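You operate a simulated robot arm through the tools that you are given. There is no shell and no other tool.

Carry out the task below with a simulated robot arm. There is one attempt and no reset: what you move stays moved.

JOB
Put things in order on the top of the grey bench. At the end: the grey folded cloth stands where the brown card stack stood; the brown rubber block is on the blue sample board; the yellow stand from the top of the grey bench stands where the brown rubber block stood; the brown card stack from the top of the grey bench is on the silver steel tray; whatever was shut is shut again. Leave all else as you found it, and nothing knocked over.
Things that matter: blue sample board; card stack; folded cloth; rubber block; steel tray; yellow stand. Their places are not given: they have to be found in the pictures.

It is judged by the outcome, as a careful person would: the job done as asked, and still so three seconds after it is handed in. It fails if anything else is knocked over, pushed out of place, dropped, spilled or broken. Flat cloth is picked up by pressing the open fingertips on it (5 to 10 N) and closing them slowly along it; thin cloth reads only 2 to 8 mm in the jaws.

ROBOT AND FRAMES
A 7-joint arm with a two-finger parallel gripper, fixed in place. Base frame: the origin is at the foot of the arm, x ahead of it, y to its left, z up; the work surface is at about z = 0. Units: mm, rad, N and s.
With the tool pointing down near the work surface it reaches from about 240 to 620 mm from the base axis. Its first joint turns from -1.152 to 1.152 rad. Payload 2.6 kg.
Tool frame: the origin (TCP) lies between the finger pads and is the grasp point; the fingertips stand 30 mm ahead of it; z points along the fingers, y is the line along which they close. Largest opening 94 mm; finger width 28, thickness 10; the body of the gripper, 50 by 96 mm, starts 55 mm behind the TCP.
Orientation is that of the tool frame in the base frame, as [roll, pitch, yaw] about the fixed x, y, z axes, in that order (R = Rz(yaw) Ry(pitch) Rx(roll)). With the fingers straight down and closing along the base's y, the tool's x points along the base's -x, its y along +y and its z along -z.

CONTROLS
- The arm moves only by the tool arm_command. Its argument "targets" is a list of rows, each a list of 7 numbers: the shift along the tool's x, y, z in mm, then the turn, a rotation vector about the tool's x, y, z in rad, then the closure, from 0 (fully open) to 1 (shut). In form: [[tx, ty, tz, ax, ay, az, grip], ...]. A call has 1 to 20 rows; each row shifts and turns the commanded pose from where the row before left it, along the tool's axes as they then stand. A row lasts 0.2 s, in which the tool goes at most 50 mm and 0.15 rad; a call with a longer step from one row to the next is refused whole, and so is a gripper value outside its range. Where a pose cannot be reached the arm comes as near as it can. A force on the tool above 40 N (or 10 N above the force at the start of the call, whichever is more), or a blocked arm, ends the call early, and 0.2 s more pass. The fingers move at their own pace (about 72 mm/s each) and stop on an object; they squeeze with about 35 N. The grip force told is the motor's: it shows also when the fingers shut on nothing. Time passes only in rows, and 0.2 s behind the last, so rows that do not move let the fingers close. It gives the time, the measured TCP pose, the force on the tool (base axes), the opening and the grip force at its end, in the units of the frame above (readings bear some noise), with the torque about the TCP (base axes, N m) and any sound that the robot's microphone picked up.
- Cameras (640 x 400 px; columns grow to the right, rows downward): "scene" is fixed at [41.6, 444.6, 553]; the picture's right is [-0.66, -0.75, 0.00], its down [-0.51, 0.46, -0.73] and it looks along [0.54, -0.48, -0.69] (base axes); focal length 267 px, centre (320, 200). "wrist" rides on the gripper at [76, 14, -102] in the tool frame; the picture's right is [-0.18, 0.98, 0.00], its down [-0.75, -0.14, -0.64] and it looks along [-0.63, -0.12, 0.77] (tool axes); focal length 243 px, centre (320, 200).
- snapshot(camera): a new picture of that camera. The clock stands still meanwhile.
- point_at(camera, pixels): for up to 12 pixels [column, row] of the newest picture of that camera ("zoom" is the newest enlarged one), the place [x, y, z] in the base frame of the surface seen there, good to about 2 mm. The clock stands still meanwhile.
- enlarge(camera, box): a new picture of the part [left, top, right, bottom] of that camera's present view, enlarged. The clock stands still meanwhile.
- finish_job(): hands the job in; it is judged then, once.

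Unless the task says otherwise, let go and move clear before handing in.

The tools are called after "Emit:" as name(argument=value, ...) on one line, values as JSON. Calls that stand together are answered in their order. arm_command: Moves the arm, as the interface text tells. Its arguments: {"type":"object","properties":{"targets":{"type":"array","items":{"type":"array","items":{"type":"number"}}}},"required":["targets"]} The other tools are called the same way: snapshot (camera) takes a picture; point_at (camera, pixels) gives the place of the surface under pixels of a picture; enlarge (camera, box) takes an enlarged picture of a part of a camera's view; finish_job () hands the job in.

At the start:

```text
clock: 0.0
tcp_pos: [387.4, 162.0, 302.5]
tcp_rot: [3.142, -0.001, -3.141]
contact_force: [-0.5, -0.1, 0.0]
moment: [-0.03, 0.0, 0.0]
finger_gap: 94.0
finger_force: 0.0
```

scene: 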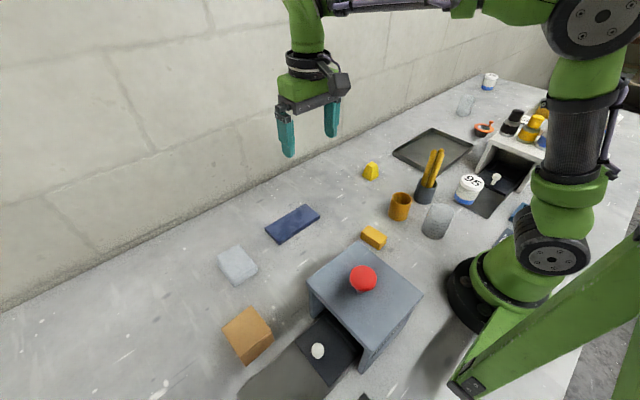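
wrist: 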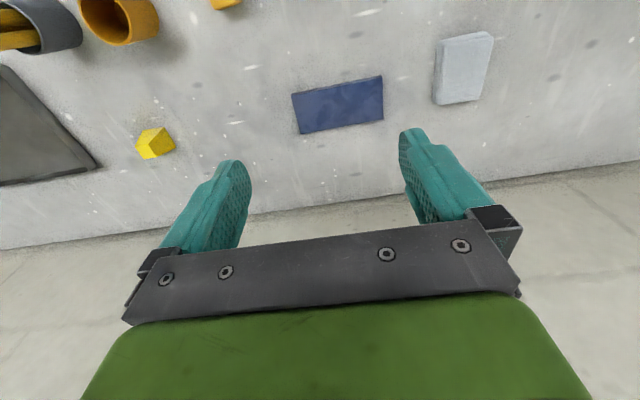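

The scene shows a blue board near (292,223), a light grey folded item at (237,265), a brown block at (247,335), yellow objects at (371,171) and (373,238), and a dark tray at (433,149). I'll enlarge parts of the view to identify each of them.

Emit:
enlarge(camera="scene", box=[200, 180, 440, 400])

Emit:
enlarge(camera="scene", box=[340, 60, 600, 250])

Emit:
snapshot(camera="scene")

Emit:
snapshot(camera="wrist")

```text
1.82 times, centred on (320, 290) of scene
```

zoom: 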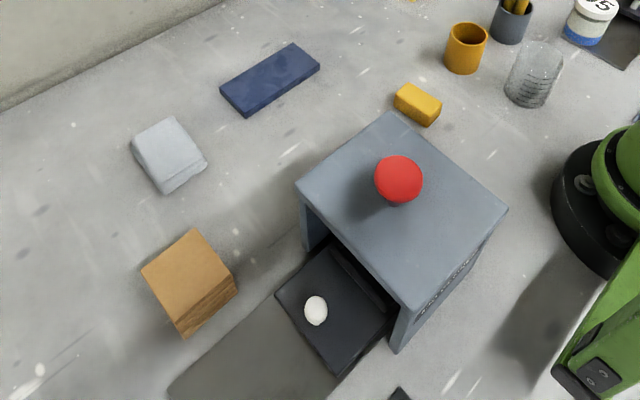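

```text
2.11 times, centred on (470, 155) of scene
```

zoom: 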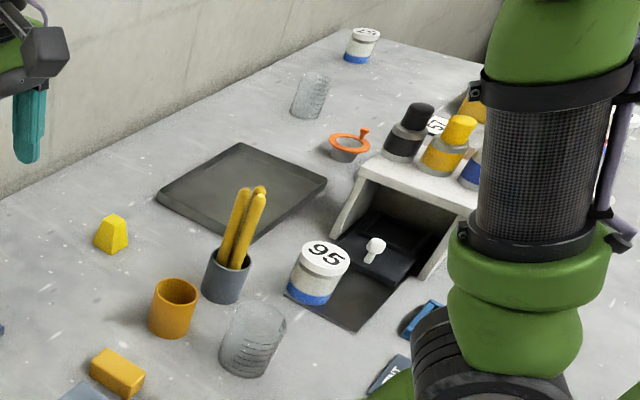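

```text
taken
```

scene: 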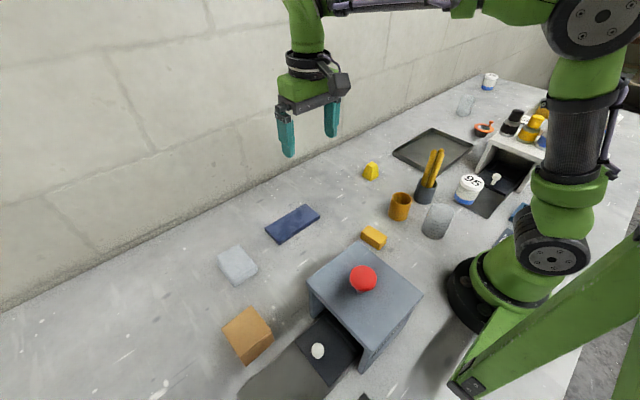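

```text
taken
```

wrist: 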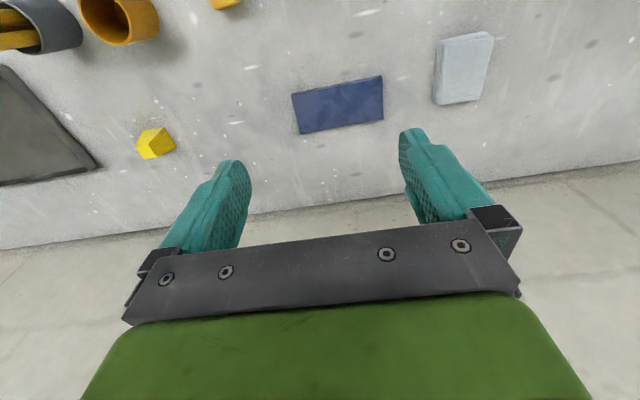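

The first enlargements aren't clear enough to tell the rubber block from the card stack. I'll enlarge each candidate further.

Emit:
enlarge(camera="scene", box=[210, 290, 290, 375])

Emit:
enlarge(camera="scene", box=[340, 150, 420, 260])

Emit:
enlarge(camera="scene", box=[200, 190, 330, 290])

Emit:
enlarge(camera="scene", box=[290, 240, 430, 400])

Emit:
enlarge(camera="scene", box=[440, 60, 560, 250])

```text
4.71 times, centred on (250, 332) of scene
```

zoom: 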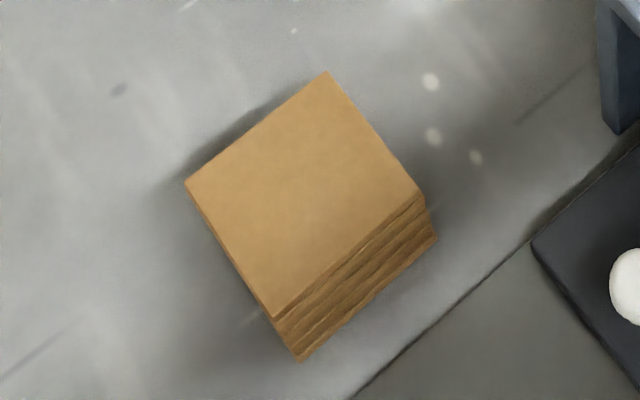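

```text
3.64 times, centred on (380, 205) of scene
```

zoom: 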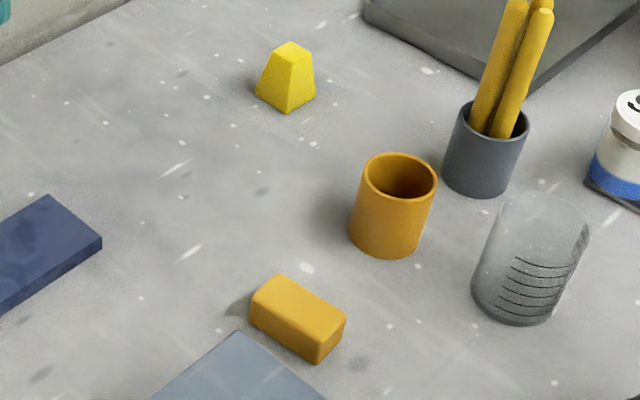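

```text
4.00 times, centred on (265, 240) of scene
```

zoom: 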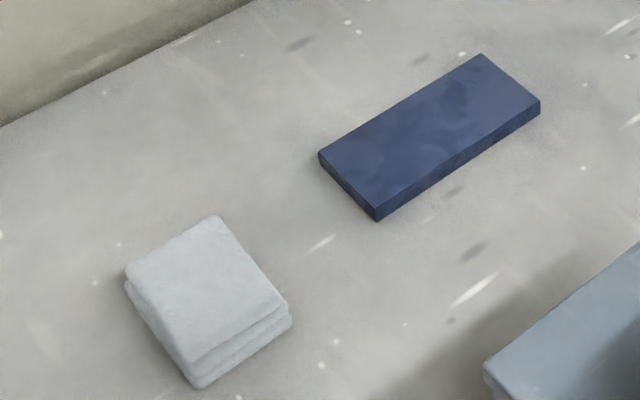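

```text
2.50 times, centred on (360, 320) of scene
```

zoom: 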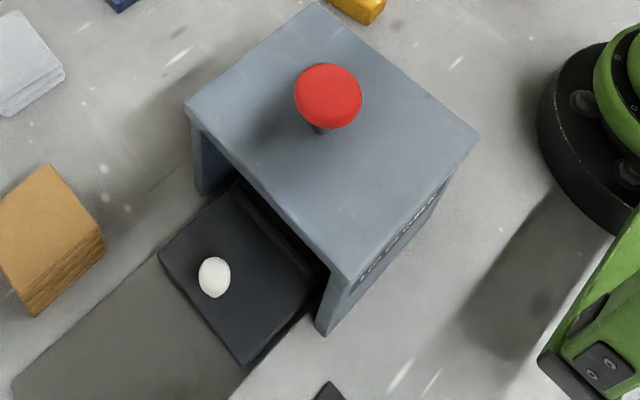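

```text
2.11 times, centred on (500, 155) of scene
```

zoom: 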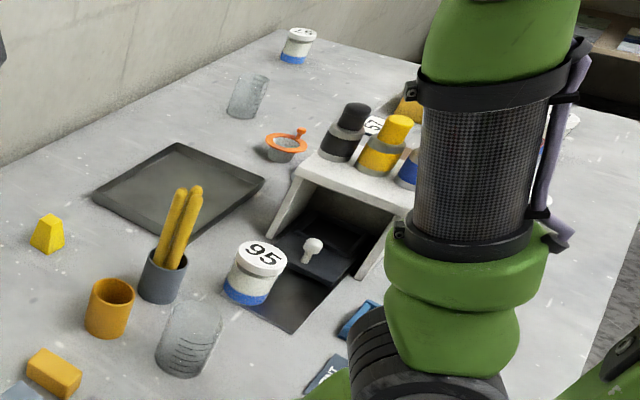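

The card stack with layered edges is at (250,332), the folded cloth at (237,265), the blue board at (292,223), the amber-brown block at (373,238), the yellow truncated pyramid at (371,171) and the tray at (433,149). I'll measure these points.

Emit:
point_at(camera="scene", pixels=[[247, 327], [237, 262], [292, 222], [374, 236], [371, 164], [433, 150], [363, 275], [318, 350], [320, 380], [400, 205], [340, 290], [380, 330]])

Emit:
point_at(camera="scene", pixels=[[435, 128], [393, 150], [473, 145], [431, 173], [424, 195], [427, 180], [437, 150], [440, 215], [468, 180], [320, 209], [266, 230], [280, 243]])

```text
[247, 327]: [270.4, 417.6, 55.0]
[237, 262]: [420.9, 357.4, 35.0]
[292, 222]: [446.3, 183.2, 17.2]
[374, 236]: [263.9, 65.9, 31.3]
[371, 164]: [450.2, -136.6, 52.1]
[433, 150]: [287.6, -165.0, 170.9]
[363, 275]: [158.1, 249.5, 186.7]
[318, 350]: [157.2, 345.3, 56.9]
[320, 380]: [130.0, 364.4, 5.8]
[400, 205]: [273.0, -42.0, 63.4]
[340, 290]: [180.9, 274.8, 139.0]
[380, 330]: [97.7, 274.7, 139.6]
```

```text
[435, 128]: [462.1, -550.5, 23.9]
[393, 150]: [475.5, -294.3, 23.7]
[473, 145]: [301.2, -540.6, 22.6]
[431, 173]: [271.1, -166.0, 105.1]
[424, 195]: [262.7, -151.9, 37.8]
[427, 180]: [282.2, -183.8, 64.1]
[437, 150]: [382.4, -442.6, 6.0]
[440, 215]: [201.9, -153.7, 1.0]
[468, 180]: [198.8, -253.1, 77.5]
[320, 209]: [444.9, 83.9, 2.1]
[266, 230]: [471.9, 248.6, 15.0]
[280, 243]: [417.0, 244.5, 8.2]
```

The heights look plausible: cards top at 55, cloth 35, board 17, block 31, stand 52, tray floor 6 and rim 24. I'll measure the card stack corners precisely.

Emit:
enlarge(camera="scene", box=[210, 290, 290, 375])

Emit:
point_at(camera="zoom", pixels=[[325, 76], [192, 184], [275, 312], [417, 195], [300, 200], [300, 358], [434, 240], [370, 270], [290, 340], [425, 215], [350, 60], [170, 180]])

Emit:
enlarge(camera="scene", box=[200, 190, 330, 290])

Emit:
point_at(camera="zoom", pixels=[[215, 220], [130, 270], [192, 358], [285, 300], [205, 290], [200, 384], [290, 322], [480, 58], [322, 155], [376, 208], [536, 102], [430, 130]])

Emit:
enlarge(camera="scene", box=[340, 150, 420, 260])

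Emit:
point_at(camera="zoom", pixels=[[281, 278], [254, 302], [317, 345], [343, 318], [300, 310], [318, 360], [254, 322], [292, 45], [275, 55], [308, 57], [288, 110], [258, 92]])

```text
4.71 times, centred on (250, 332) of scene
```

zoom: 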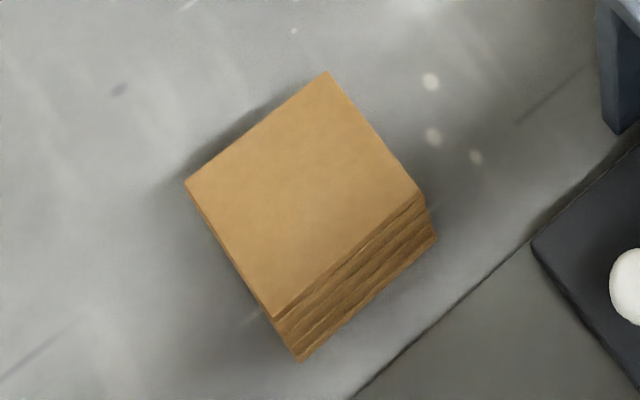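

```text
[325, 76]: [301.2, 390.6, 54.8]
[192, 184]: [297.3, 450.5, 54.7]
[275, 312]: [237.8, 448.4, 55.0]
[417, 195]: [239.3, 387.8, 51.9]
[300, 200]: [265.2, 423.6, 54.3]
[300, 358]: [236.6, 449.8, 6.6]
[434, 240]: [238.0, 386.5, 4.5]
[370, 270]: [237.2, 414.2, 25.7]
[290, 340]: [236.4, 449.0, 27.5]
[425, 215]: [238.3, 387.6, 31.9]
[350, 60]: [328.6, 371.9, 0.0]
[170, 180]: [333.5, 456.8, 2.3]
```

```text
4.00 times, centred on (265, 240) of scene
```

zoom: 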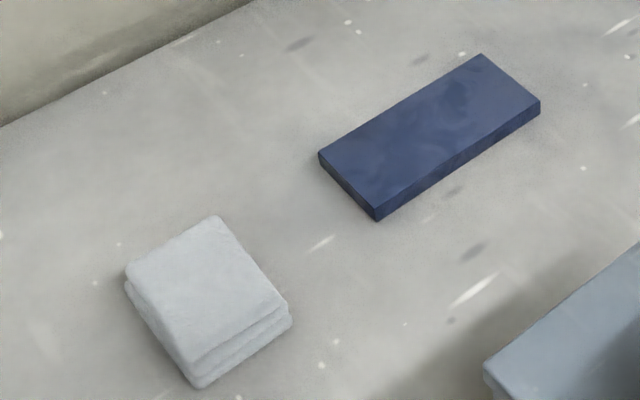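

```text
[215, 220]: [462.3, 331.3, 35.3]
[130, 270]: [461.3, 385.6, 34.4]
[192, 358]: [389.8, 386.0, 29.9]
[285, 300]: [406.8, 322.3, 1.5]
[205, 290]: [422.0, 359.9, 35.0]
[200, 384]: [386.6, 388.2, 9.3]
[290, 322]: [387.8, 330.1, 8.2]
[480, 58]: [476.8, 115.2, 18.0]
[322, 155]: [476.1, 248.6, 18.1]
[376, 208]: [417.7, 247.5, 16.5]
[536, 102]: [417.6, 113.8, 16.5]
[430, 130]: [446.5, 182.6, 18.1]
```

```text
3.64 times, centred on (380, 205) of scene
```

zoom: 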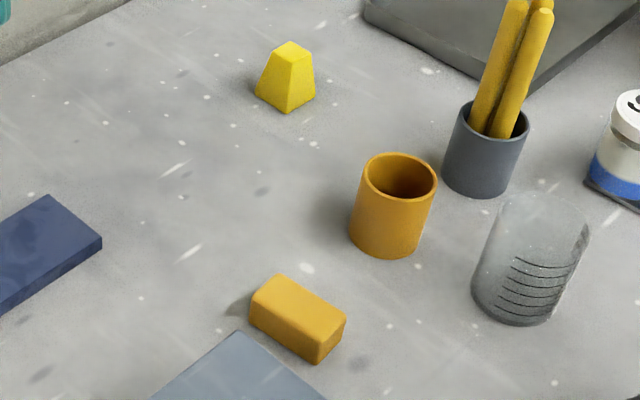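

```text
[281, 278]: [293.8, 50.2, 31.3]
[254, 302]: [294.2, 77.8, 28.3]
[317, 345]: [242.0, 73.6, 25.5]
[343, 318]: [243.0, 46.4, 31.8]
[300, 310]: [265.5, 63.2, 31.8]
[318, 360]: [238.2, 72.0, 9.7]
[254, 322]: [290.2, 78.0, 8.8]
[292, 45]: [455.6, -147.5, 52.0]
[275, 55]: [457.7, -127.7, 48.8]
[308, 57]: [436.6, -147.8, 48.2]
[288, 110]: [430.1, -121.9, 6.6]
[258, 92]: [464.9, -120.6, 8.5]
```

Card stack is about x 237–302, y 387–451, height 55. Cloth is x 387–463, y 330–388, height 35. Block is x 239–295, y 46–78, height 32, yawed about 4.5°. Next I'll measure the obstacles and the tray outline.

Emit:
enlarge(camera="scene", box=[380, 90, 520, 240])

Emit:
point_at(camera="scene", pixels=[[364, 244], [311, 277], [419, 293], [372, 344], [363, 272], [396, 152], [434, 130], [471, 146], [440, 170], [410, 140], [455, 140], [420, 158]])

Emit:
point_at(camera="zoom", pixels=[[245, 100], [250, 112], [190, 150], [330, 160], [180, 163], [270, 195], [300, 190], [255, 165], [255, 140], [220, 190], [470, 130], [500, 110]])

```text
2.67 times, centred on (450, 165) of scene
```

zoom: 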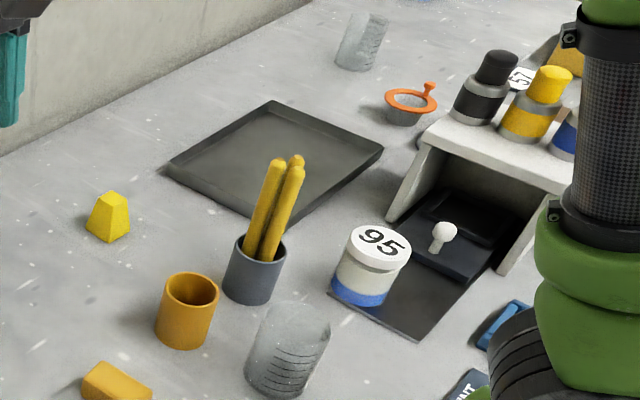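

```text
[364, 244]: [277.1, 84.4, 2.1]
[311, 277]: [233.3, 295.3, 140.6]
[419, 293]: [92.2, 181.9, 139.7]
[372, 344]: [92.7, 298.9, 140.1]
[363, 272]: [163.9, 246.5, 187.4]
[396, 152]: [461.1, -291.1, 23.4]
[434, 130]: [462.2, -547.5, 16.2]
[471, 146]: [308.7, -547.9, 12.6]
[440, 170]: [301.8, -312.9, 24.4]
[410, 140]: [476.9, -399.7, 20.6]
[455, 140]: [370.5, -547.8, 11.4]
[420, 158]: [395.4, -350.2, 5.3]
```

```text
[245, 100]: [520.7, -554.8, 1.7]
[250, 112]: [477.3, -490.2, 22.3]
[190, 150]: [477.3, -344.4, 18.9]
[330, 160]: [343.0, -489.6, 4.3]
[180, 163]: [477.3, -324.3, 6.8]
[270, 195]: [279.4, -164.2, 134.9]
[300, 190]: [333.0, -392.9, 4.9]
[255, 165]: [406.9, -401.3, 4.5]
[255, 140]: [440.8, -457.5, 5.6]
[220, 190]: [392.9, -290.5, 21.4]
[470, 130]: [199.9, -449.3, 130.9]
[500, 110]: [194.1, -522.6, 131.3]
```

The tray spans x 300–478, y −550 to −290, with its floor near z 5. The red-knob housing tops at z 140, x 92–233. I'll move the arm toward the tray, high up, to see it with the wrist camera and check for look-alikes.

Emit:
arm_command(targets=[[0, -45, -6, 0, 0, 0, 0], [0, -45, -6, 0, 0, 0, 0], [0, -45, -6, 0, 0, 0, 0], [0, -45, -6, 0, 0, 0, 0], [0, -45, -6, 0, 0, 0, 0], [5, -45, -6, 0, 0, 0, 0], [5, -45, -6, 0, 0, 0, 0], [5, -45, -6, 0, 0, 0, 0], [5, -45, 0, 0, 0, 0, 0], [0, 0, 0, 0, 0, 0, 0]])

Emit:
snapshot(camera="wrist")

Emit:
snapshot(camera="scene")

```text
clock: 2.2
tcp_pos: [365.7, -243.3, 349.1]
tcp_rot: [3.141, 0.0, 3.141]
contact_force: [0.2, -0.1, 0.2]
moment: [0.03, 0.01, -0.01]
finger_gap: 93.9
finger_force: 0.1
```

```text
taken
```

wrist: 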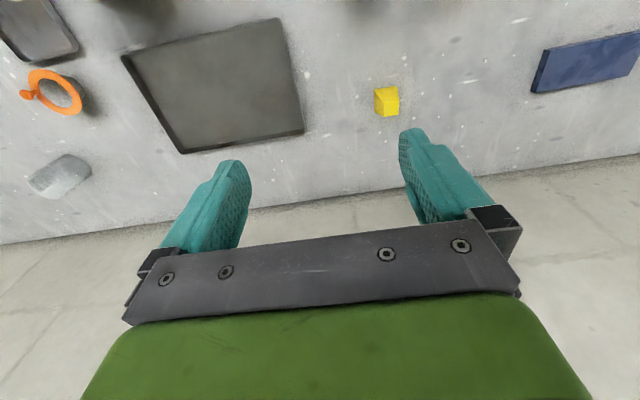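

```text
taken
```

scene: 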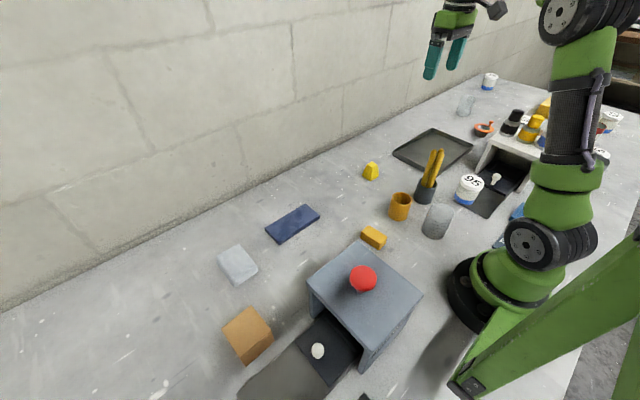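

The wrist picture shows the tray at (215,85), an orange funnel at (60,92), and another dark rimmed object at (40,30) in the upper left. I'll check that last one, since it could be a second tray.

Emit:
enlarge(camera="wrist", box=[0, 0, 200, 130])

Emit:
point_at(camera="wrist", pixels=[[30, 30], [70, 45], [5, 10], [215, 85], [140, 15], [60, 175], [387, 100], [60, 92]])

Emit:
enlarge(camera="scene", box=[460, 60, 640, 260])

```text
3.08 times, centred on (100, 65) of wrist
```

zoom: 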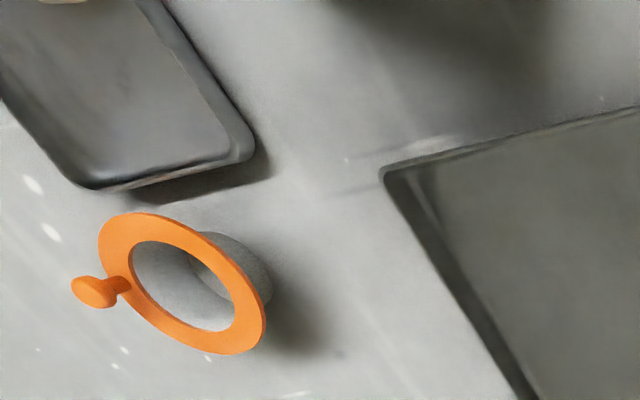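

```text
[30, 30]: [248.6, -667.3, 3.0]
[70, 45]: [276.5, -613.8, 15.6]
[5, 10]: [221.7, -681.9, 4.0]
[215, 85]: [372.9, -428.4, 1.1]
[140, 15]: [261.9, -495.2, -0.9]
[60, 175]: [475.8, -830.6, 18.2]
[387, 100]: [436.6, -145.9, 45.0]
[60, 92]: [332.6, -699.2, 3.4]
```

```text
2.00 times, centred on (550, 160) of scene
```

zoom: 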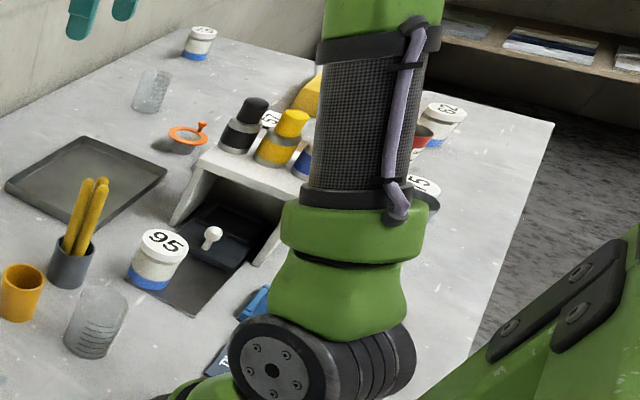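

There is a second, shiny rounded-corner tray near (250,−650), behind the white housing, so I need to decide which one is the "silver steel tray". I'll turn the wrist camera to look along −y.

Emit:
arm_command(targets=[[0, 0, -5, 0, 0, 0.14, 0], [0, 0, -5, 0, 0, 0.14, 0], [0, 0, -5, 0, 0, 0.14, 0], [0, 0, -5, 0, 0, 0.14, 0], [0, 0, -5, 0, 0, 0.14, 0], [0, 0, -5, 0, 0, 0.14, 0], [0, 0, -5, 0, 0, 0.14, 0], [0, 0, -5, 0, 0, 0.14, 0], [0, 0, 0, 0, 0, 0.14, 0], [0, 0, 0, 0, 0, 0.14, 0], [0, 0, 0, 0, 0, 0, 0]])

Emit:
snapshot(camera="wrist")

```text
clock: 4.6
tcp_pos: [367.7, -243.2, 388.6]
tcp_rot: [3.14, -0.001, 1.74]
contact_force: [1.0, 0.2, -0.8]
moment: [-0.02, 0.0, -0.03]
finger_gap: 94.0
finger_force: 0.1
```

```text
taken
```

wrist: 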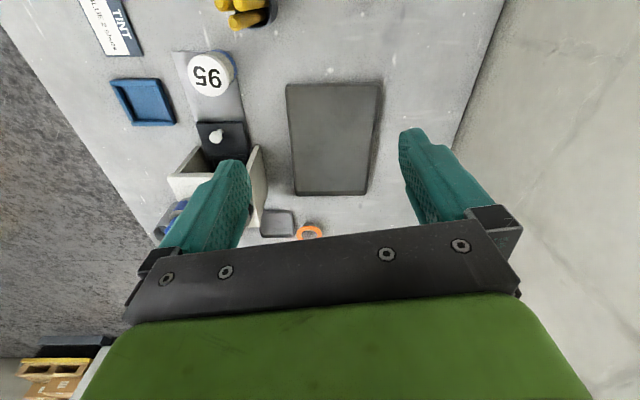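

From here I see the dark tray at (335,140), a smaller rounded dish at (277,222), a blue rimmed item at (145,100), and distant boxes at (60,380). I'll enlarge these.

Emit:
enlarge(camera="wrist", box=[140, 130, 340, 250])

Emit:
enlarge(camera="wrist", box=[60, 0, 260, 130])

Emit:
enlarge(camera="wrist", box=[0, 320, 130, 400])

Emit:
enlarge(camera="wrist", box=[260, 60, 420, 210])

Emit:
point_at(camera="wrist", pixels=[[277, 225], [264, 212], [290, 212], [145, 100], [125, 85], [165, 120], [60, 375], [335, 140], [310, 232], [210, 75], [215, 100], [110, 30]])

```text
3.20 times, centred on (240, 190) of wrist
```

zoom: 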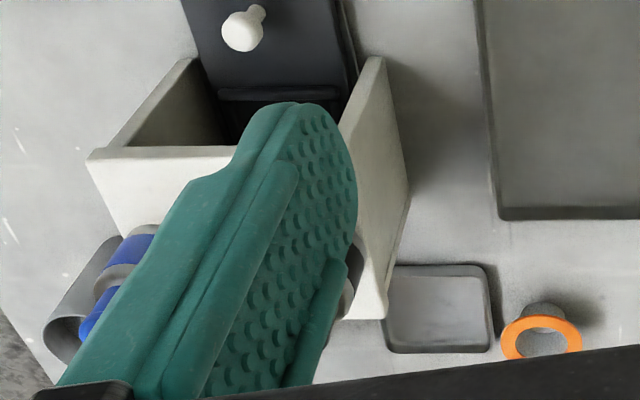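

```text
3.08 times, centred on (160, 65) of wrist
```

zoom: 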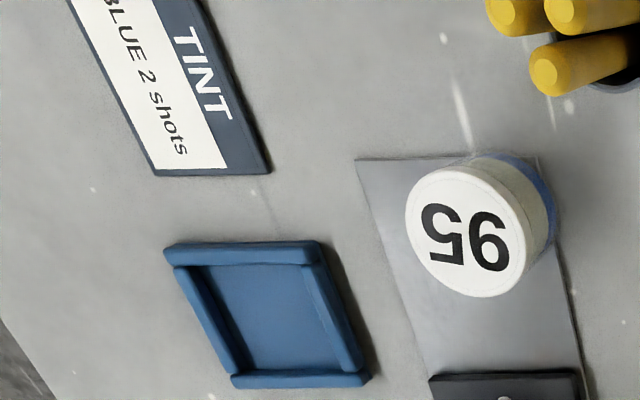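

```text
4.92 times, centred on (65, 360) of wrist
```

zoom: 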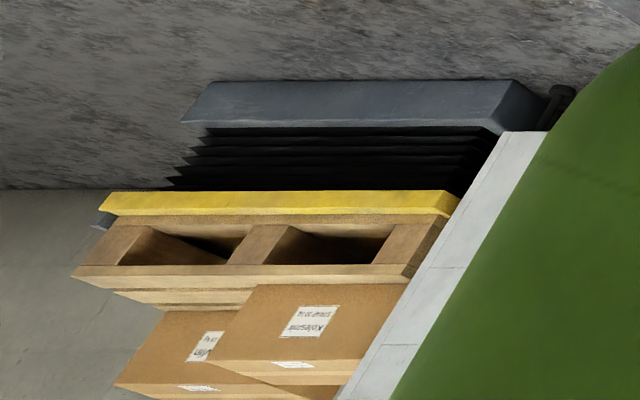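

```text
2.67 times, centred on (340, 135) of wrist
```

zoom: 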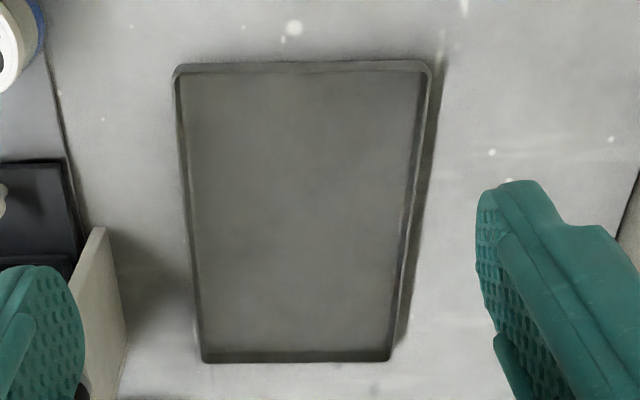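

```text
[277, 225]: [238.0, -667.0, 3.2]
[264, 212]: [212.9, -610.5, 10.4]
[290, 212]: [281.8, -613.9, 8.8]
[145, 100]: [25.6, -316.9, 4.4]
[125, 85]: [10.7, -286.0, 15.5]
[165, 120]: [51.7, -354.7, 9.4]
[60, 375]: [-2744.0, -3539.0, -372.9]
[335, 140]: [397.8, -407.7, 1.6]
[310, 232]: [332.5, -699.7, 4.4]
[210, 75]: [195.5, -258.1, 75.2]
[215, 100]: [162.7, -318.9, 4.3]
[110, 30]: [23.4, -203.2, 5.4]
```

The big tray is dark metallic and sits well within reach. The small dish at (240,−650) is out of reach, and the blue rimmed square near (25,−317) is a dish rather than a board. Before deciding I'll turn back and survey the left side.

Emit:
arm_command(targets=[[0, 0, 0, 0, 0, -0.14, 0], [0, 0, 0, 0, 0, -0.14, 0], [0, 0, 0, 0, 0, -0.14, 0], [0, 0, 0, 0, 0, -0.14, 0], [0, 0, 0, 0, 0, -0.14, 0], [0, 0, 0, 0, 0, -0.14, 0], [0, 0, 0, 0, 0, -0.14, 0], [0, 0, 0, 0, 0, -0.14, 0], [0, 0, 0, 0, 0, -0.14, 0], [0, 0, 0, 0, 0, -0.14, 0], [0, 45, 0, 0, 0, 0, 0], [0, 45, 0, 0, 0, 0, 0], [0, 45, 0, 0, 0, 0, 0], [0, 45, 0, 0, 0, 0, 0], [0, 45, 0, 0, 0, 0, 0], [0, 45, 0, 0, 0, 0, 0], [0, 45, 0, 0, 0, 0, 0], [0, 45, 0, 0, 0, 0, 0], [0, 45, 0, 0, 0, 0, 0]])

Emit:
arm_command(targets=[[0, 0, 0, 0, 0, -0.14, 0], [0, 0, 0, 0, 0, -0.14, 0], [0, 0, 0, 0, 0, -0.14, 0], [0, 0, 0, 0, 0, -0.14, 0], [0, 0, 0, 0, 0, -0.14, 0], [0, 0, 0, 0, 0, -0.14, 0], [0, 0, 0, 0, 0, -0.14, 0], [0, 0, 0, 0, 0, -0.14, 0], [0, 0, 0, 0, 0, -0.14, 0], [0, 0, 0, 0, 0, -0.14, 0], [0, 0, 0, 0, 0, 0, 0]])

Emit:
snapshot(camera="wrist")

```text
clock: 8.6
tcp_pos: [367.0, 162.6, 390.9]
tcp_rot: [3.141, 0.001, 3.139]
contact_force: [-0.5, -0.6, 0.3]
moment: [0.0, 0.03, -0.01]
finger_gap: 94.0
finger_force: 0.0
```

```text
clock: 11.0
tcp_pos: [367.9, 161.7, 389.6]
tcp_rot: [3.141, 0.0, -1.74]
contact_force: [-0.8, -0.8, -0.3]
moment: [-0.01, 0.02, 0.01]
finger_gap: 93.7
finger_force: 0.0
```

```text
taken
```

wrist: 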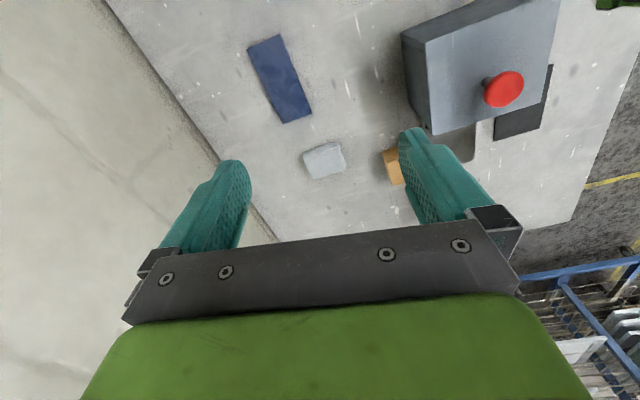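

The left side shows only the board (280,78), cloth (323,160), cards (393,165), the red-knob housing and a dark panel by it at (523,115), so nothing competes with the big tray. I'll check the cards and housing surroundings for clearance.

Emit:
enlarge(camera="wrist", box=[370, 0, 640, 190])

Emit:
point_at(camera="wrist", pixels=[[523, 115], [460, 140], [440, 150], [390, 165], [323, 160], [500, 135], [548, 70], [470, 155], [420, 128], [280, 228], [575, 215], [340, 215]])

```text
2.11 times, centred on (505, 95) of wrist
```

zoom: 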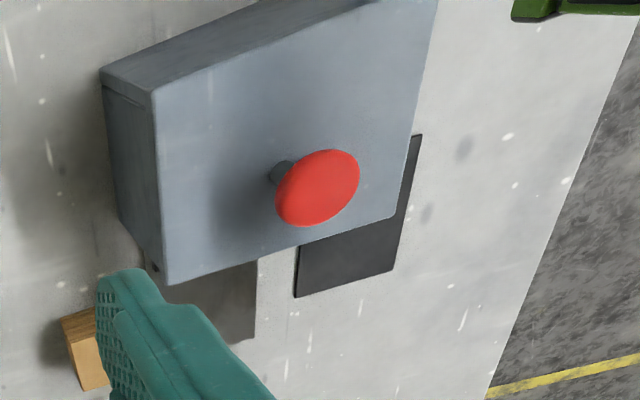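

```text
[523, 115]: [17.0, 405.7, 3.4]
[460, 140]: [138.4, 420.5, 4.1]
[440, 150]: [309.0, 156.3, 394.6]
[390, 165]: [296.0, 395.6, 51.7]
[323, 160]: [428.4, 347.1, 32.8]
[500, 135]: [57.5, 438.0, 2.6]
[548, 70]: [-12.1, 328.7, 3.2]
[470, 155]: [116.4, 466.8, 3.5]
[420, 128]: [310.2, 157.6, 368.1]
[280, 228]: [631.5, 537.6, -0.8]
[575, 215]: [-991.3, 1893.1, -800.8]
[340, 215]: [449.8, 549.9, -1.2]
```

Nothing blocks the card stack. I'll turn the gripper back to yaw π and move above the stack at (269, 419), z 200.

Emit:
arm_command(targets=[[0, 0, 0, 0, 0, 0.14, 0], [0, 0, 0, 0, 0, 0.14, 0], [0, 0, 0, 0, 0, 0.14, 0], [0, 0, 0, 0, 0, 0.14, 0], [0, 0, 0, 0, 0, 0.14, 0], [0, 0, 0, 0, 0, 0.14, 0], [0, 0, 0, 0, 0, 0.14, 0], [0, 0, 0, 0, 0, 0.14, 0], [0, 0, 0, 0, 0, 0.14, 0], [0, 0, 0, 0, 0, 0.14, 0], [12.2, 32.2, 23.7, 0, 0, 0, 0], [12.2, 32.2, 23.7, 0, 0, 0, 0], [12.2, 32.2, 23.7, 0, 0, 0, 0], [12.2, 32.2, 23.7, 0, 0, 0, 0], [12.2, 32.2, 23.7, 0, 0, 0, 0], [12.2, 32.2, 23.7, 0, 0, 0, 0], [12.2, 32.2, 23.7, 0, 0, 0, 0], [12.2, 32.2, 23.7, 0, 0, 0, 0], [0, 0, 0, 0, 0, 0, 0]])

Emit:
snapshot(camera="scene")

Emit:
snapshot(camera="wrist")

```text
clock: 15.0
tcp_pos: [270.3, 420.6, 197.9]
tcp_rot: [-3.141, 0.0, 3.141]
contact_force: [0.5, 0.4, 0.3]
moment: [0.02, 0.02, 0.01]
finger_gap: 94.0
finger_force: 0.0
```

```text
taken
```

scene: 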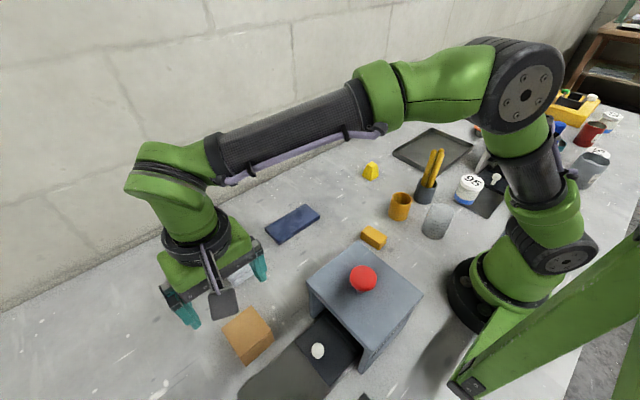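

```text
taken
```

wrist: 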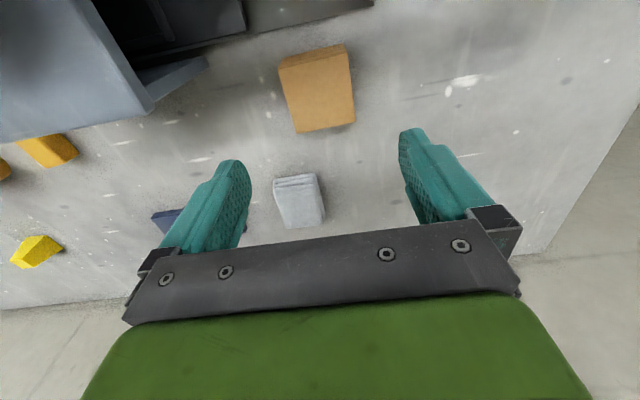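

I'm above the stack, which shows at (317,90) in the wrist view. I'll measure its edges from the wrist camera, and also check the newly revealed area at the far right.

Emit:
enlarge(camera="wrist", box=[240, 20, 400, 240])

Emit:
point_at(camera="wrist", pixels=[[281, 62], [345, 48], [297, 129], [353, 122], [298, 60], [325, 90], [276, 184], [314, 178], [287, 225], [324, 218], [300, 205]])

Emit:
enlarge(camera="scene", box=[460, 60, 640, 220])

```text
1.82 times, centred on (320, 130) of wrist
```

zoom: 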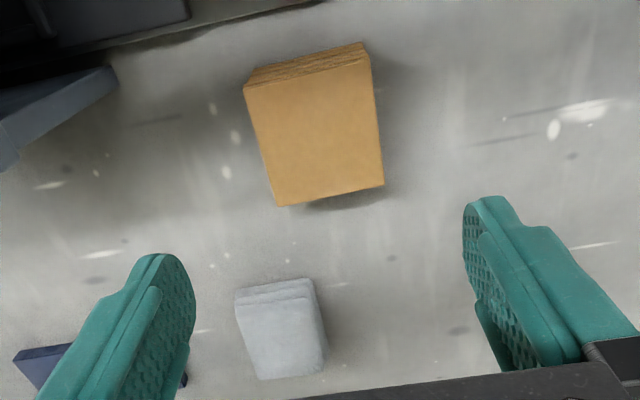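

```text
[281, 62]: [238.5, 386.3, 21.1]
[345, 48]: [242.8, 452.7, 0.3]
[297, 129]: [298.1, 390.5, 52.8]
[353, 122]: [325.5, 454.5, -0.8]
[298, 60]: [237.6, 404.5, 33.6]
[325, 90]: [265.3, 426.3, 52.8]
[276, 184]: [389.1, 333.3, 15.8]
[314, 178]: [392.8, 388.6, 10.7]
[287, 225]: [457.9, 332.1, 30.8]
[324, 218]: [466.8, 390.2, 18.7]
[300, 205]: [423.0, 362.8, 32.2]
```

```text
2.50 times, centred on (550, 140) of scene
```

zoom: 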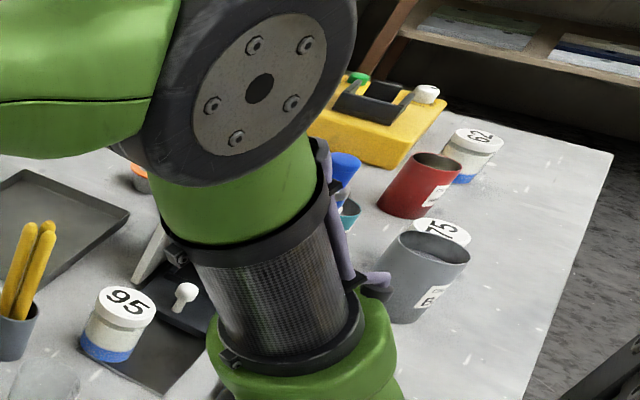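

Card stack edges agree from both cameras: x 238–301, y 387–451, centre about (269, 419). I'll descend with open fingers to TCP z 34 and close.

Emit:
arm_command(targets=[[1.3, -1.6, 30, 0, 0, 0, 0], [0, 0, 35, 0, 0, 0, 0], [0, 0, 35, 0, 0, 0, 0], [0, 0, 30, 0, 0, 0, 0], [0, 0, 20, 0, 0, 0, 0], [0, 0, 10, 0, 0, 0, 0], [0, 0, 4, 0, 0, 0, 0], [0, 0, 0, 0, 0, 0, 0]])

Emit:
snapshot(camera="wrist")

Emit:
snapshot(camera="scene")

```text
clock: 16.8
tcp_pos: [267.8, 418.3, 35.1]
tcp_rot: [3.141, 0.001, -3.141]
contact_force: [0.2, 0.5, 0.1]
moment: [-0.03, 0.01, 0.02]
finger_gap: 94.0
finger_force: 0.0
```

```text
taken
```

wrist: 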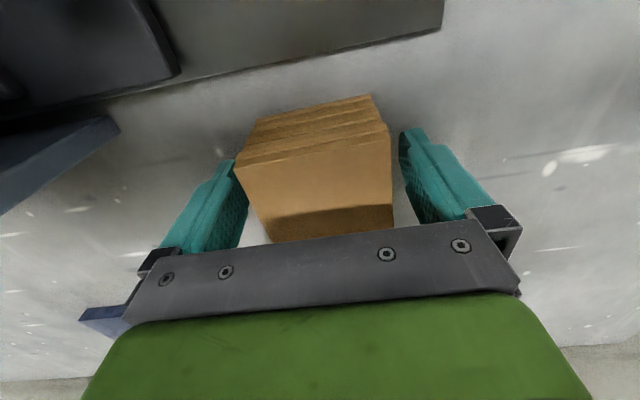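

```text
taken
```

scene: 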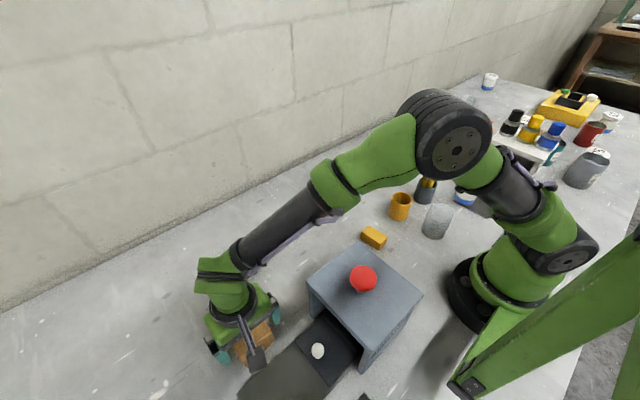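

The stack is between the fingers. I'll close on it.

Emit:
arm_command(targets=[[0, 0, 0, 0, 0, 0, 0.15], [0, 0, 0, 0, 0, 0, 0.25], [0, 0, 0, 0, 0, 0, 0.3], [0, 0, 0, 0, 0, 0, 0.4], [0, 0, 0, 0, 0, 0, 0.6], [0, 0, 0, 0, 0, 0, 1], [0, 0, 0, 0, 0, 0, 1], [0, 0, 0, 0, 0, 0, 1]])

```text
clock: 18.6
tcp_pos: [268.5, 418.7, 36.2]
tcp_rot: [3.141, 0.0, 3.141]
contact_force: [-0.9, 0.5, 1.1]
moment: [-0.02, -0.02, 0.02]
finger_gap: 69.9
finger_force: 35.3
```

The fingers stopped at 70 mm with 35 N, so the stack is gripped. I'll lift slowly and check.

Emit:
arm_command(targets=[[0, 0, -5, 0, 0, 0, 1], [0, 0, -10, 0, 0, 0, 1], [0, 0, -15, 0, 0, 0, 1], [0, 0, -20, 0, 0, 0, 1], [0, 0, 0, 0, 0, 0, 1]])

Emit:
snapshot(camera="wrist")

Emit:
enlarge(camera="scene", box=[180, 250, 320, 390])

```text
clock: 19.8
tcp_pos: [268.2, 417.6, 87.0]
tcp_rot: [-3.141, 0.0, 3.141]
contact_force: [-0.1, 0.1, -0.6]
moment: [-0.02, -0.01, -0.05]
finger_gap: 65.4
finger_force: 35.0
```

```text
taken
```

wrist: 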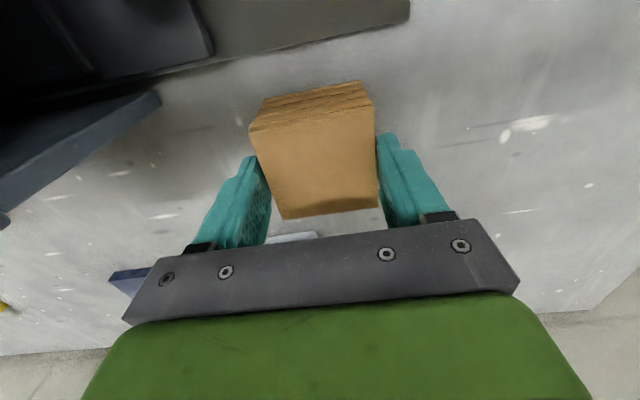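

```text
2.86 times, centred on (250, 320) of scene
```

zoom: 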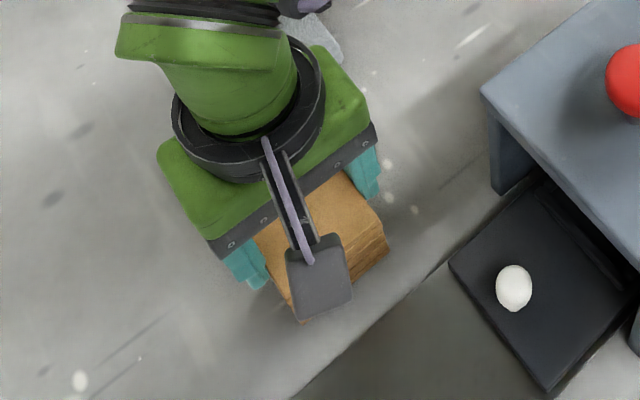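

The gap shrank to 65 mm and the stack moved in the wrist view, so I need to see whether it was really lifted. I'll measure its height.

Emit:
point_at(camera="wrist", pixels=[[315, 160], [320, 125], [320, 100], [318, 92], [290, 200], [360, 195], [270, 130], [365, 110]])

Emit:
point_at(camera="zoom", pixels=[[355, 215], [370, 245], [280, 240], [375, 255], [340, 190]])

```text
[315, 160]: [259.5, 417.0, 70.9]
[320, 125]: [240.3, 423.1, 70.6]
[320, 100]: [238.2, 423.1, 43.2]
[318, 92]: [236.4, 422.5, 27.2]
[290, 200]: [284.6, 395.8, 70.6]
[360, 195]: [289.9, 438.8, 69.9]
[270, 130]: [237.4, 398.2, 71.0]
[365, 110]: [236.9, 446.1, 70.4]
```

```text
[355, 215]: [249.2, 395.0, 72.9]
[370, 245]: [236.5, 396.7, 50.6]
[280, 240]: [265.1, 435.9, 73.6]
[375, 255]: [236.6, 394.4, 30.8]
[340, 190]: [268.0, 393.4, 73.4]
```

The stack top rose only from 55 to about 72 while the tool rose 51, so it slipped and the fingers hold only its top 15 mm. I'll hold still to see whether it is still slipping.

Emit:
arm_command(targets=[[0, 0, 0, 0, 0, 0, 1], [0, 0, 0, 0, 0, 0, 1], [0, 0, 0, 0, 0, 0, 1]])

Emit:
snapshot(camera="wrist")

Emit:
point_at(camera="wrist", pixels=[[315, 160], [320, 125], [320, 100], [318, 92], [290, 200], [360, 195]])

Emit:
enlarge(camera="wrist", box=[220, 60, 420, 240])

```text
clock: 20.6
tcp_pos: [267.0, 417.6, 86.3]
tcp_rot: [-3.141, 0.0, 3.141]
contact_force: [0.2, -0.1, -1.4]
moment: [0.01, 0.02, 0.0]
finger_gap: 65.4
finger_force: 35.0
```

```text
taken
```

wrist: 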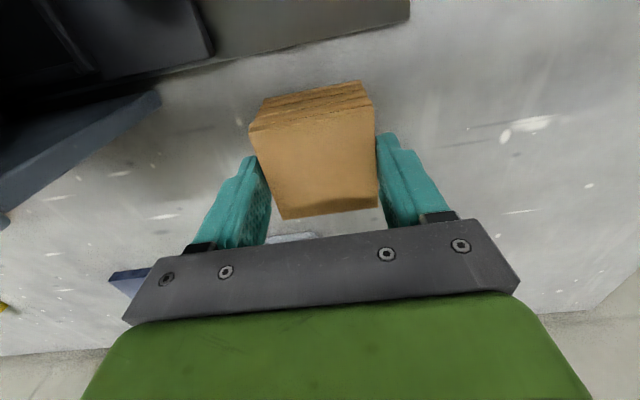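

```text
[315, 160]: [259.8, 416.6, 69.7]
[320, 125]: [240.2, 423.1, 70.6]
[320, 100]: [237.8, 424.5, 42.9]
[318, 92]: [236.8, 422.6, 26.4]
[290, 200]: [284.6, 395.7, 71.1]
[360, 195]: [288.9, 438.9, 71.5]
```

```text
2.22 times, centred on (320, 150) of wrist
```

zoom: 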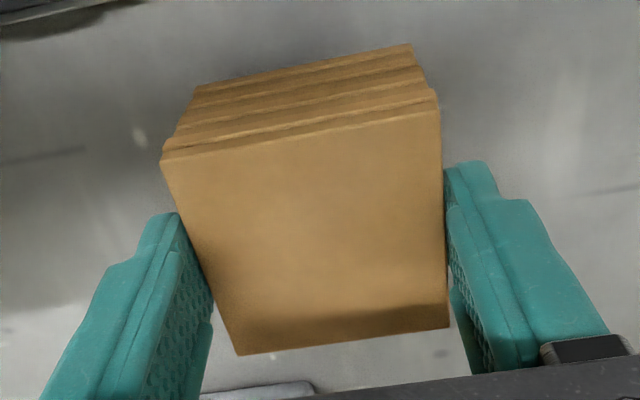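

The stack isn't slipping further, but the hold is shallow. I'll check where its bottom edge is, so I know the full stack came up.

Emit:
point_at(camera="zoom", pixels=[[300, 74], [300, 70], [300, 60], [220, 92], [400, 52], [400, 47], [300, 120], [300, 105], [300, 90], [200, 190], [440, 150], [250, 352]])

Emit:
enlarge(camera="scene", box=[210, 270, 310, 380])

```text
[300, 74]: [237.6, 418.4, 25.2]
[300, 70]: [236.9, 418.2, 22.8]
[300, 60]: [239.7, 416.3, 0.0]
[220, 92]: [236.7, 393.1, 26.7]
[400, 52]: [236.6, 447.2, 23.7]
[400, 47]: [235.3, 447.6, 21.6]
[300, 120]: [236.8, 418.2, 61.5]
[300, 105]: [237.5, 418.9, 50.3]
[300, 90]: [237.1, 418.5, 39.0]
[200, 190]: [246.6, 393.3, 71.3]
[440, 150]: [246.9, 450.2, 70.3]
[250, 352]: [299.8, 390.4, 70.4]
```

```text
3.64 times, centred on (260, 325) of scene
```

zoom: 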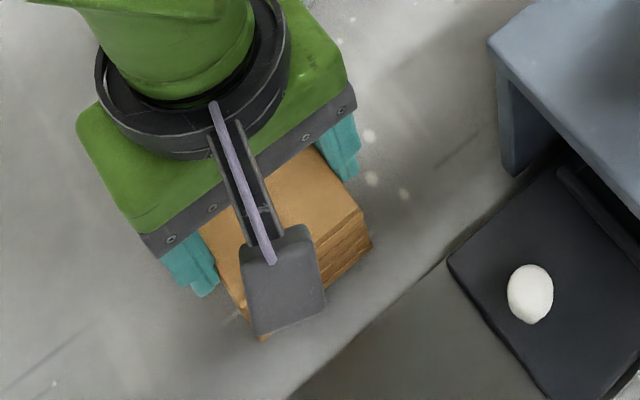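

The full stack is up, with its bottom near z 18, so the first deep grip must have touched above the pads and slid. I'll set it down, regrip with the TCP near z 50, and lift again.

Emit:
arm_command(targets=[[0, 0, 8, 0, 0, 0, 1], [0, 0, 6, 0, 0, 0, 1], [0, 0, 3, 0, 0, 0, 1], [0, 0, 0, 0, 0, 0, 1]])

Emit:
snapshot(camera="wrist")

Emit:
point_at(camera="wrist", pixels=[[315, 160], [320, 125], [290, 200], [360, 195], [318, 92], [319, 88]])

```text
clock: 21.6
tcp_pos: [268.0, 418.6, 69.6]
tcp_rot: [-3.141, 0.001, 3.141]
contact_force: [0.3, 0.2, -1.1]
moment: [-0.02, 0.0, -0.01]
finger_gap: 65.5
finger_force: 34.9
```

```text
taken
```

wrist: 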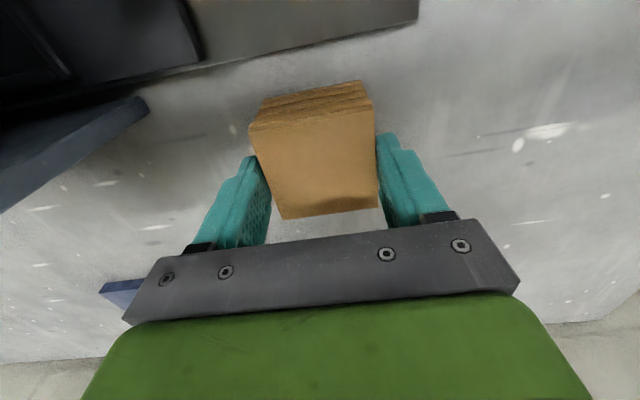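

```text
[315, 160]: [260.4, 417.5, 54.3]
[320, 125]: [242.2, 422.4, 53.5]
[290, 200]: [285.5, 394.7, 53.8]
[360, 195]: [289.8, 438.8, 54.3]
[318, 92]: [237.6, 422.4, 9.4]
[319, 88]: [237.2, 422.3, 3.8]
```

The stack is back on the bench with its top at 54. I'll open a little, lower to TCP z about 52, and regrip.

Emit:
arm_command(targets=[[0, 0, 0, 0, 0, 0, 0.15], [0, 0, 0, 0, 0, 0, 0.1], [0, 0, 9, 0, 0, 0, 0.1], [0, 0, 9, 0, 0, 0, 0.1], [0, 0, 0, 0, 0, 0, 0.2], [0, 0, 0, 0, 0, 0, 0.3], [0, 0, 0, 0, 0, 0, 0.5], [0, 0, 0, 0, 0, 0, 1], [0, 0, 0, 0, 0, 0, 1], [0, 0, 0, 0, 0, 0, 1], [0, 0, 0, 0, 0, 0, 1]])

Emit:
snapshot(camera="wrist")

```text
clock: 24.0
tcp_pos: [268.0, 417.6, 52.4]
tcp_rot: [3.141, 0.0, 3.14]
contact_force: [0.3, 0.2, 0.4]
moment: [0.0, -0.02, 0.0]
finger_gap: 69.8
finger_force: 34.8
```

```text
taken
```

wrist: 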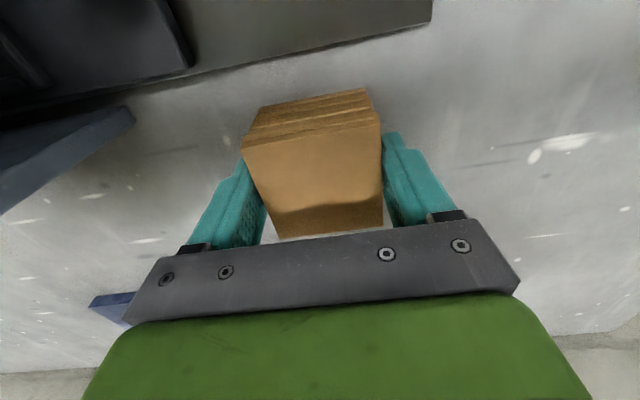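

The gap reads 69.8 again at mid-height, so the lower layers are wider than the top. I'll lift slowly and see whether it holds here.

Emit:
arm_command(targets=[[0, 0, -3, 0, 0, 0, 1], [0, 0, -4, 0, 0, 0, 1], [0, 0, -4, 0, 0, 0, 1], [0, 0, -4, 0, 0, 0, 1], [0, 0, 0, 0, 0, 0, 1]])

Emit:
snapshot(camera="wrist")

Emit:
point_at(camera="wrist", pixels=[[315, 160], [320, 145], [290, 200], [360, 195], [318, 100], [319, 96]])

```text
clock: 25.2
tcp_pos: [268.0, 419.0, 66.0]
tcp_rot: [-3.14, 0.0, 3.141]
contact_force: [0.0, 0.3, -1.3]
moment: [0.01, -0.03, 0.0]
finger_gap: 70.1
finger_force: 35.3
```

```text
taken
```

wrist: 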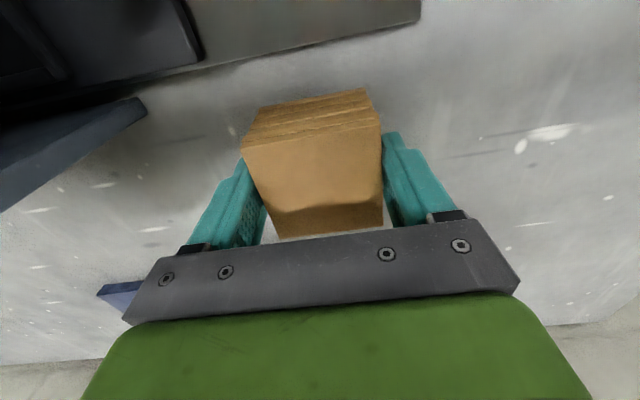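

```text
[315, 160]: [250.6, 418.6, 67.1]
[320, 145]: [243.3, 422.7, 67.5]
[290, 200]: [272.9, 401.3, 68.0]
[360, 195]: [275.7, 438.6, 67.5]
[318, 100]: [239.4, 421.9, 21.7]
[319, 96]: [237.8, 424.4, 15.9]
```

This time the stack rose with the tool (top at 67.5, gap 70.1), so gentle motion holds it. I'll lift on slowly and check again.

Emit:
arm_command(targets=[[0, 0, -3, 0, 0, 0, 1], [0, 0, -5, 0, 0, 0, 1], [0, 0, -7, 0, 0, 0, 1], [0, 0, -8, 0, 0, 0, 1], [0, 0, -8, 0, 0, 0, 1], [0, 0, -7, 0, 0, 0, 1], [0, 0, -5, 0, 0, 0, 1], [0, 0, -3, 0, 0, 0, 1], [0, 0, 0, 0, 0, 0, 1]])

Emit:
snapshot(camera="wrist")

Emit:
point_at(camera="wrist", pixels=[[315, 160], [320, 145], [290, 200], [360, 195], [318, 100], [319, 96]])

```text
clock: 27.2
tcp_pos: [268.6, 417.0, 112.3]
tcp_rot: [-3.141, 0.002, -3.14]
contact_force: [0.4, 0.1, -1.4]
moment: [0.0, -0.02, 0.0]
finger_gap: 69.7
finger_force: 35.1
```

```text
taken
```

wrist: 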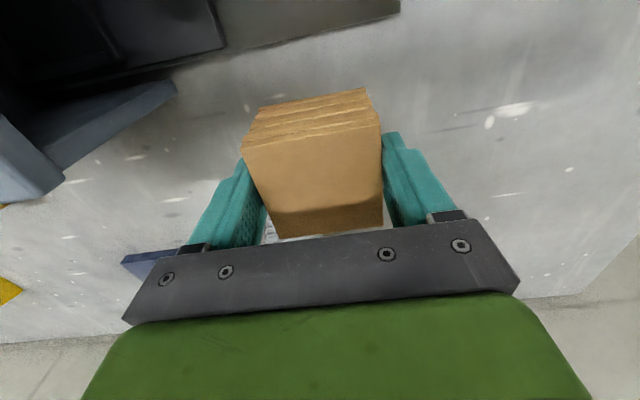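

```text
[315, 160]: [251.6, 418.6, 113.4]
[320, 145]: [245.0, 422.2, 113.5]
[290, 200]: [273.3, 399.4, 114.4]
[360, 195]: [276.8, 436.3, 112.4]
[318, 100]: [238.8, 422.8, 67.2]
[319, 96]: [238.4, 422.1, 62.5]
```

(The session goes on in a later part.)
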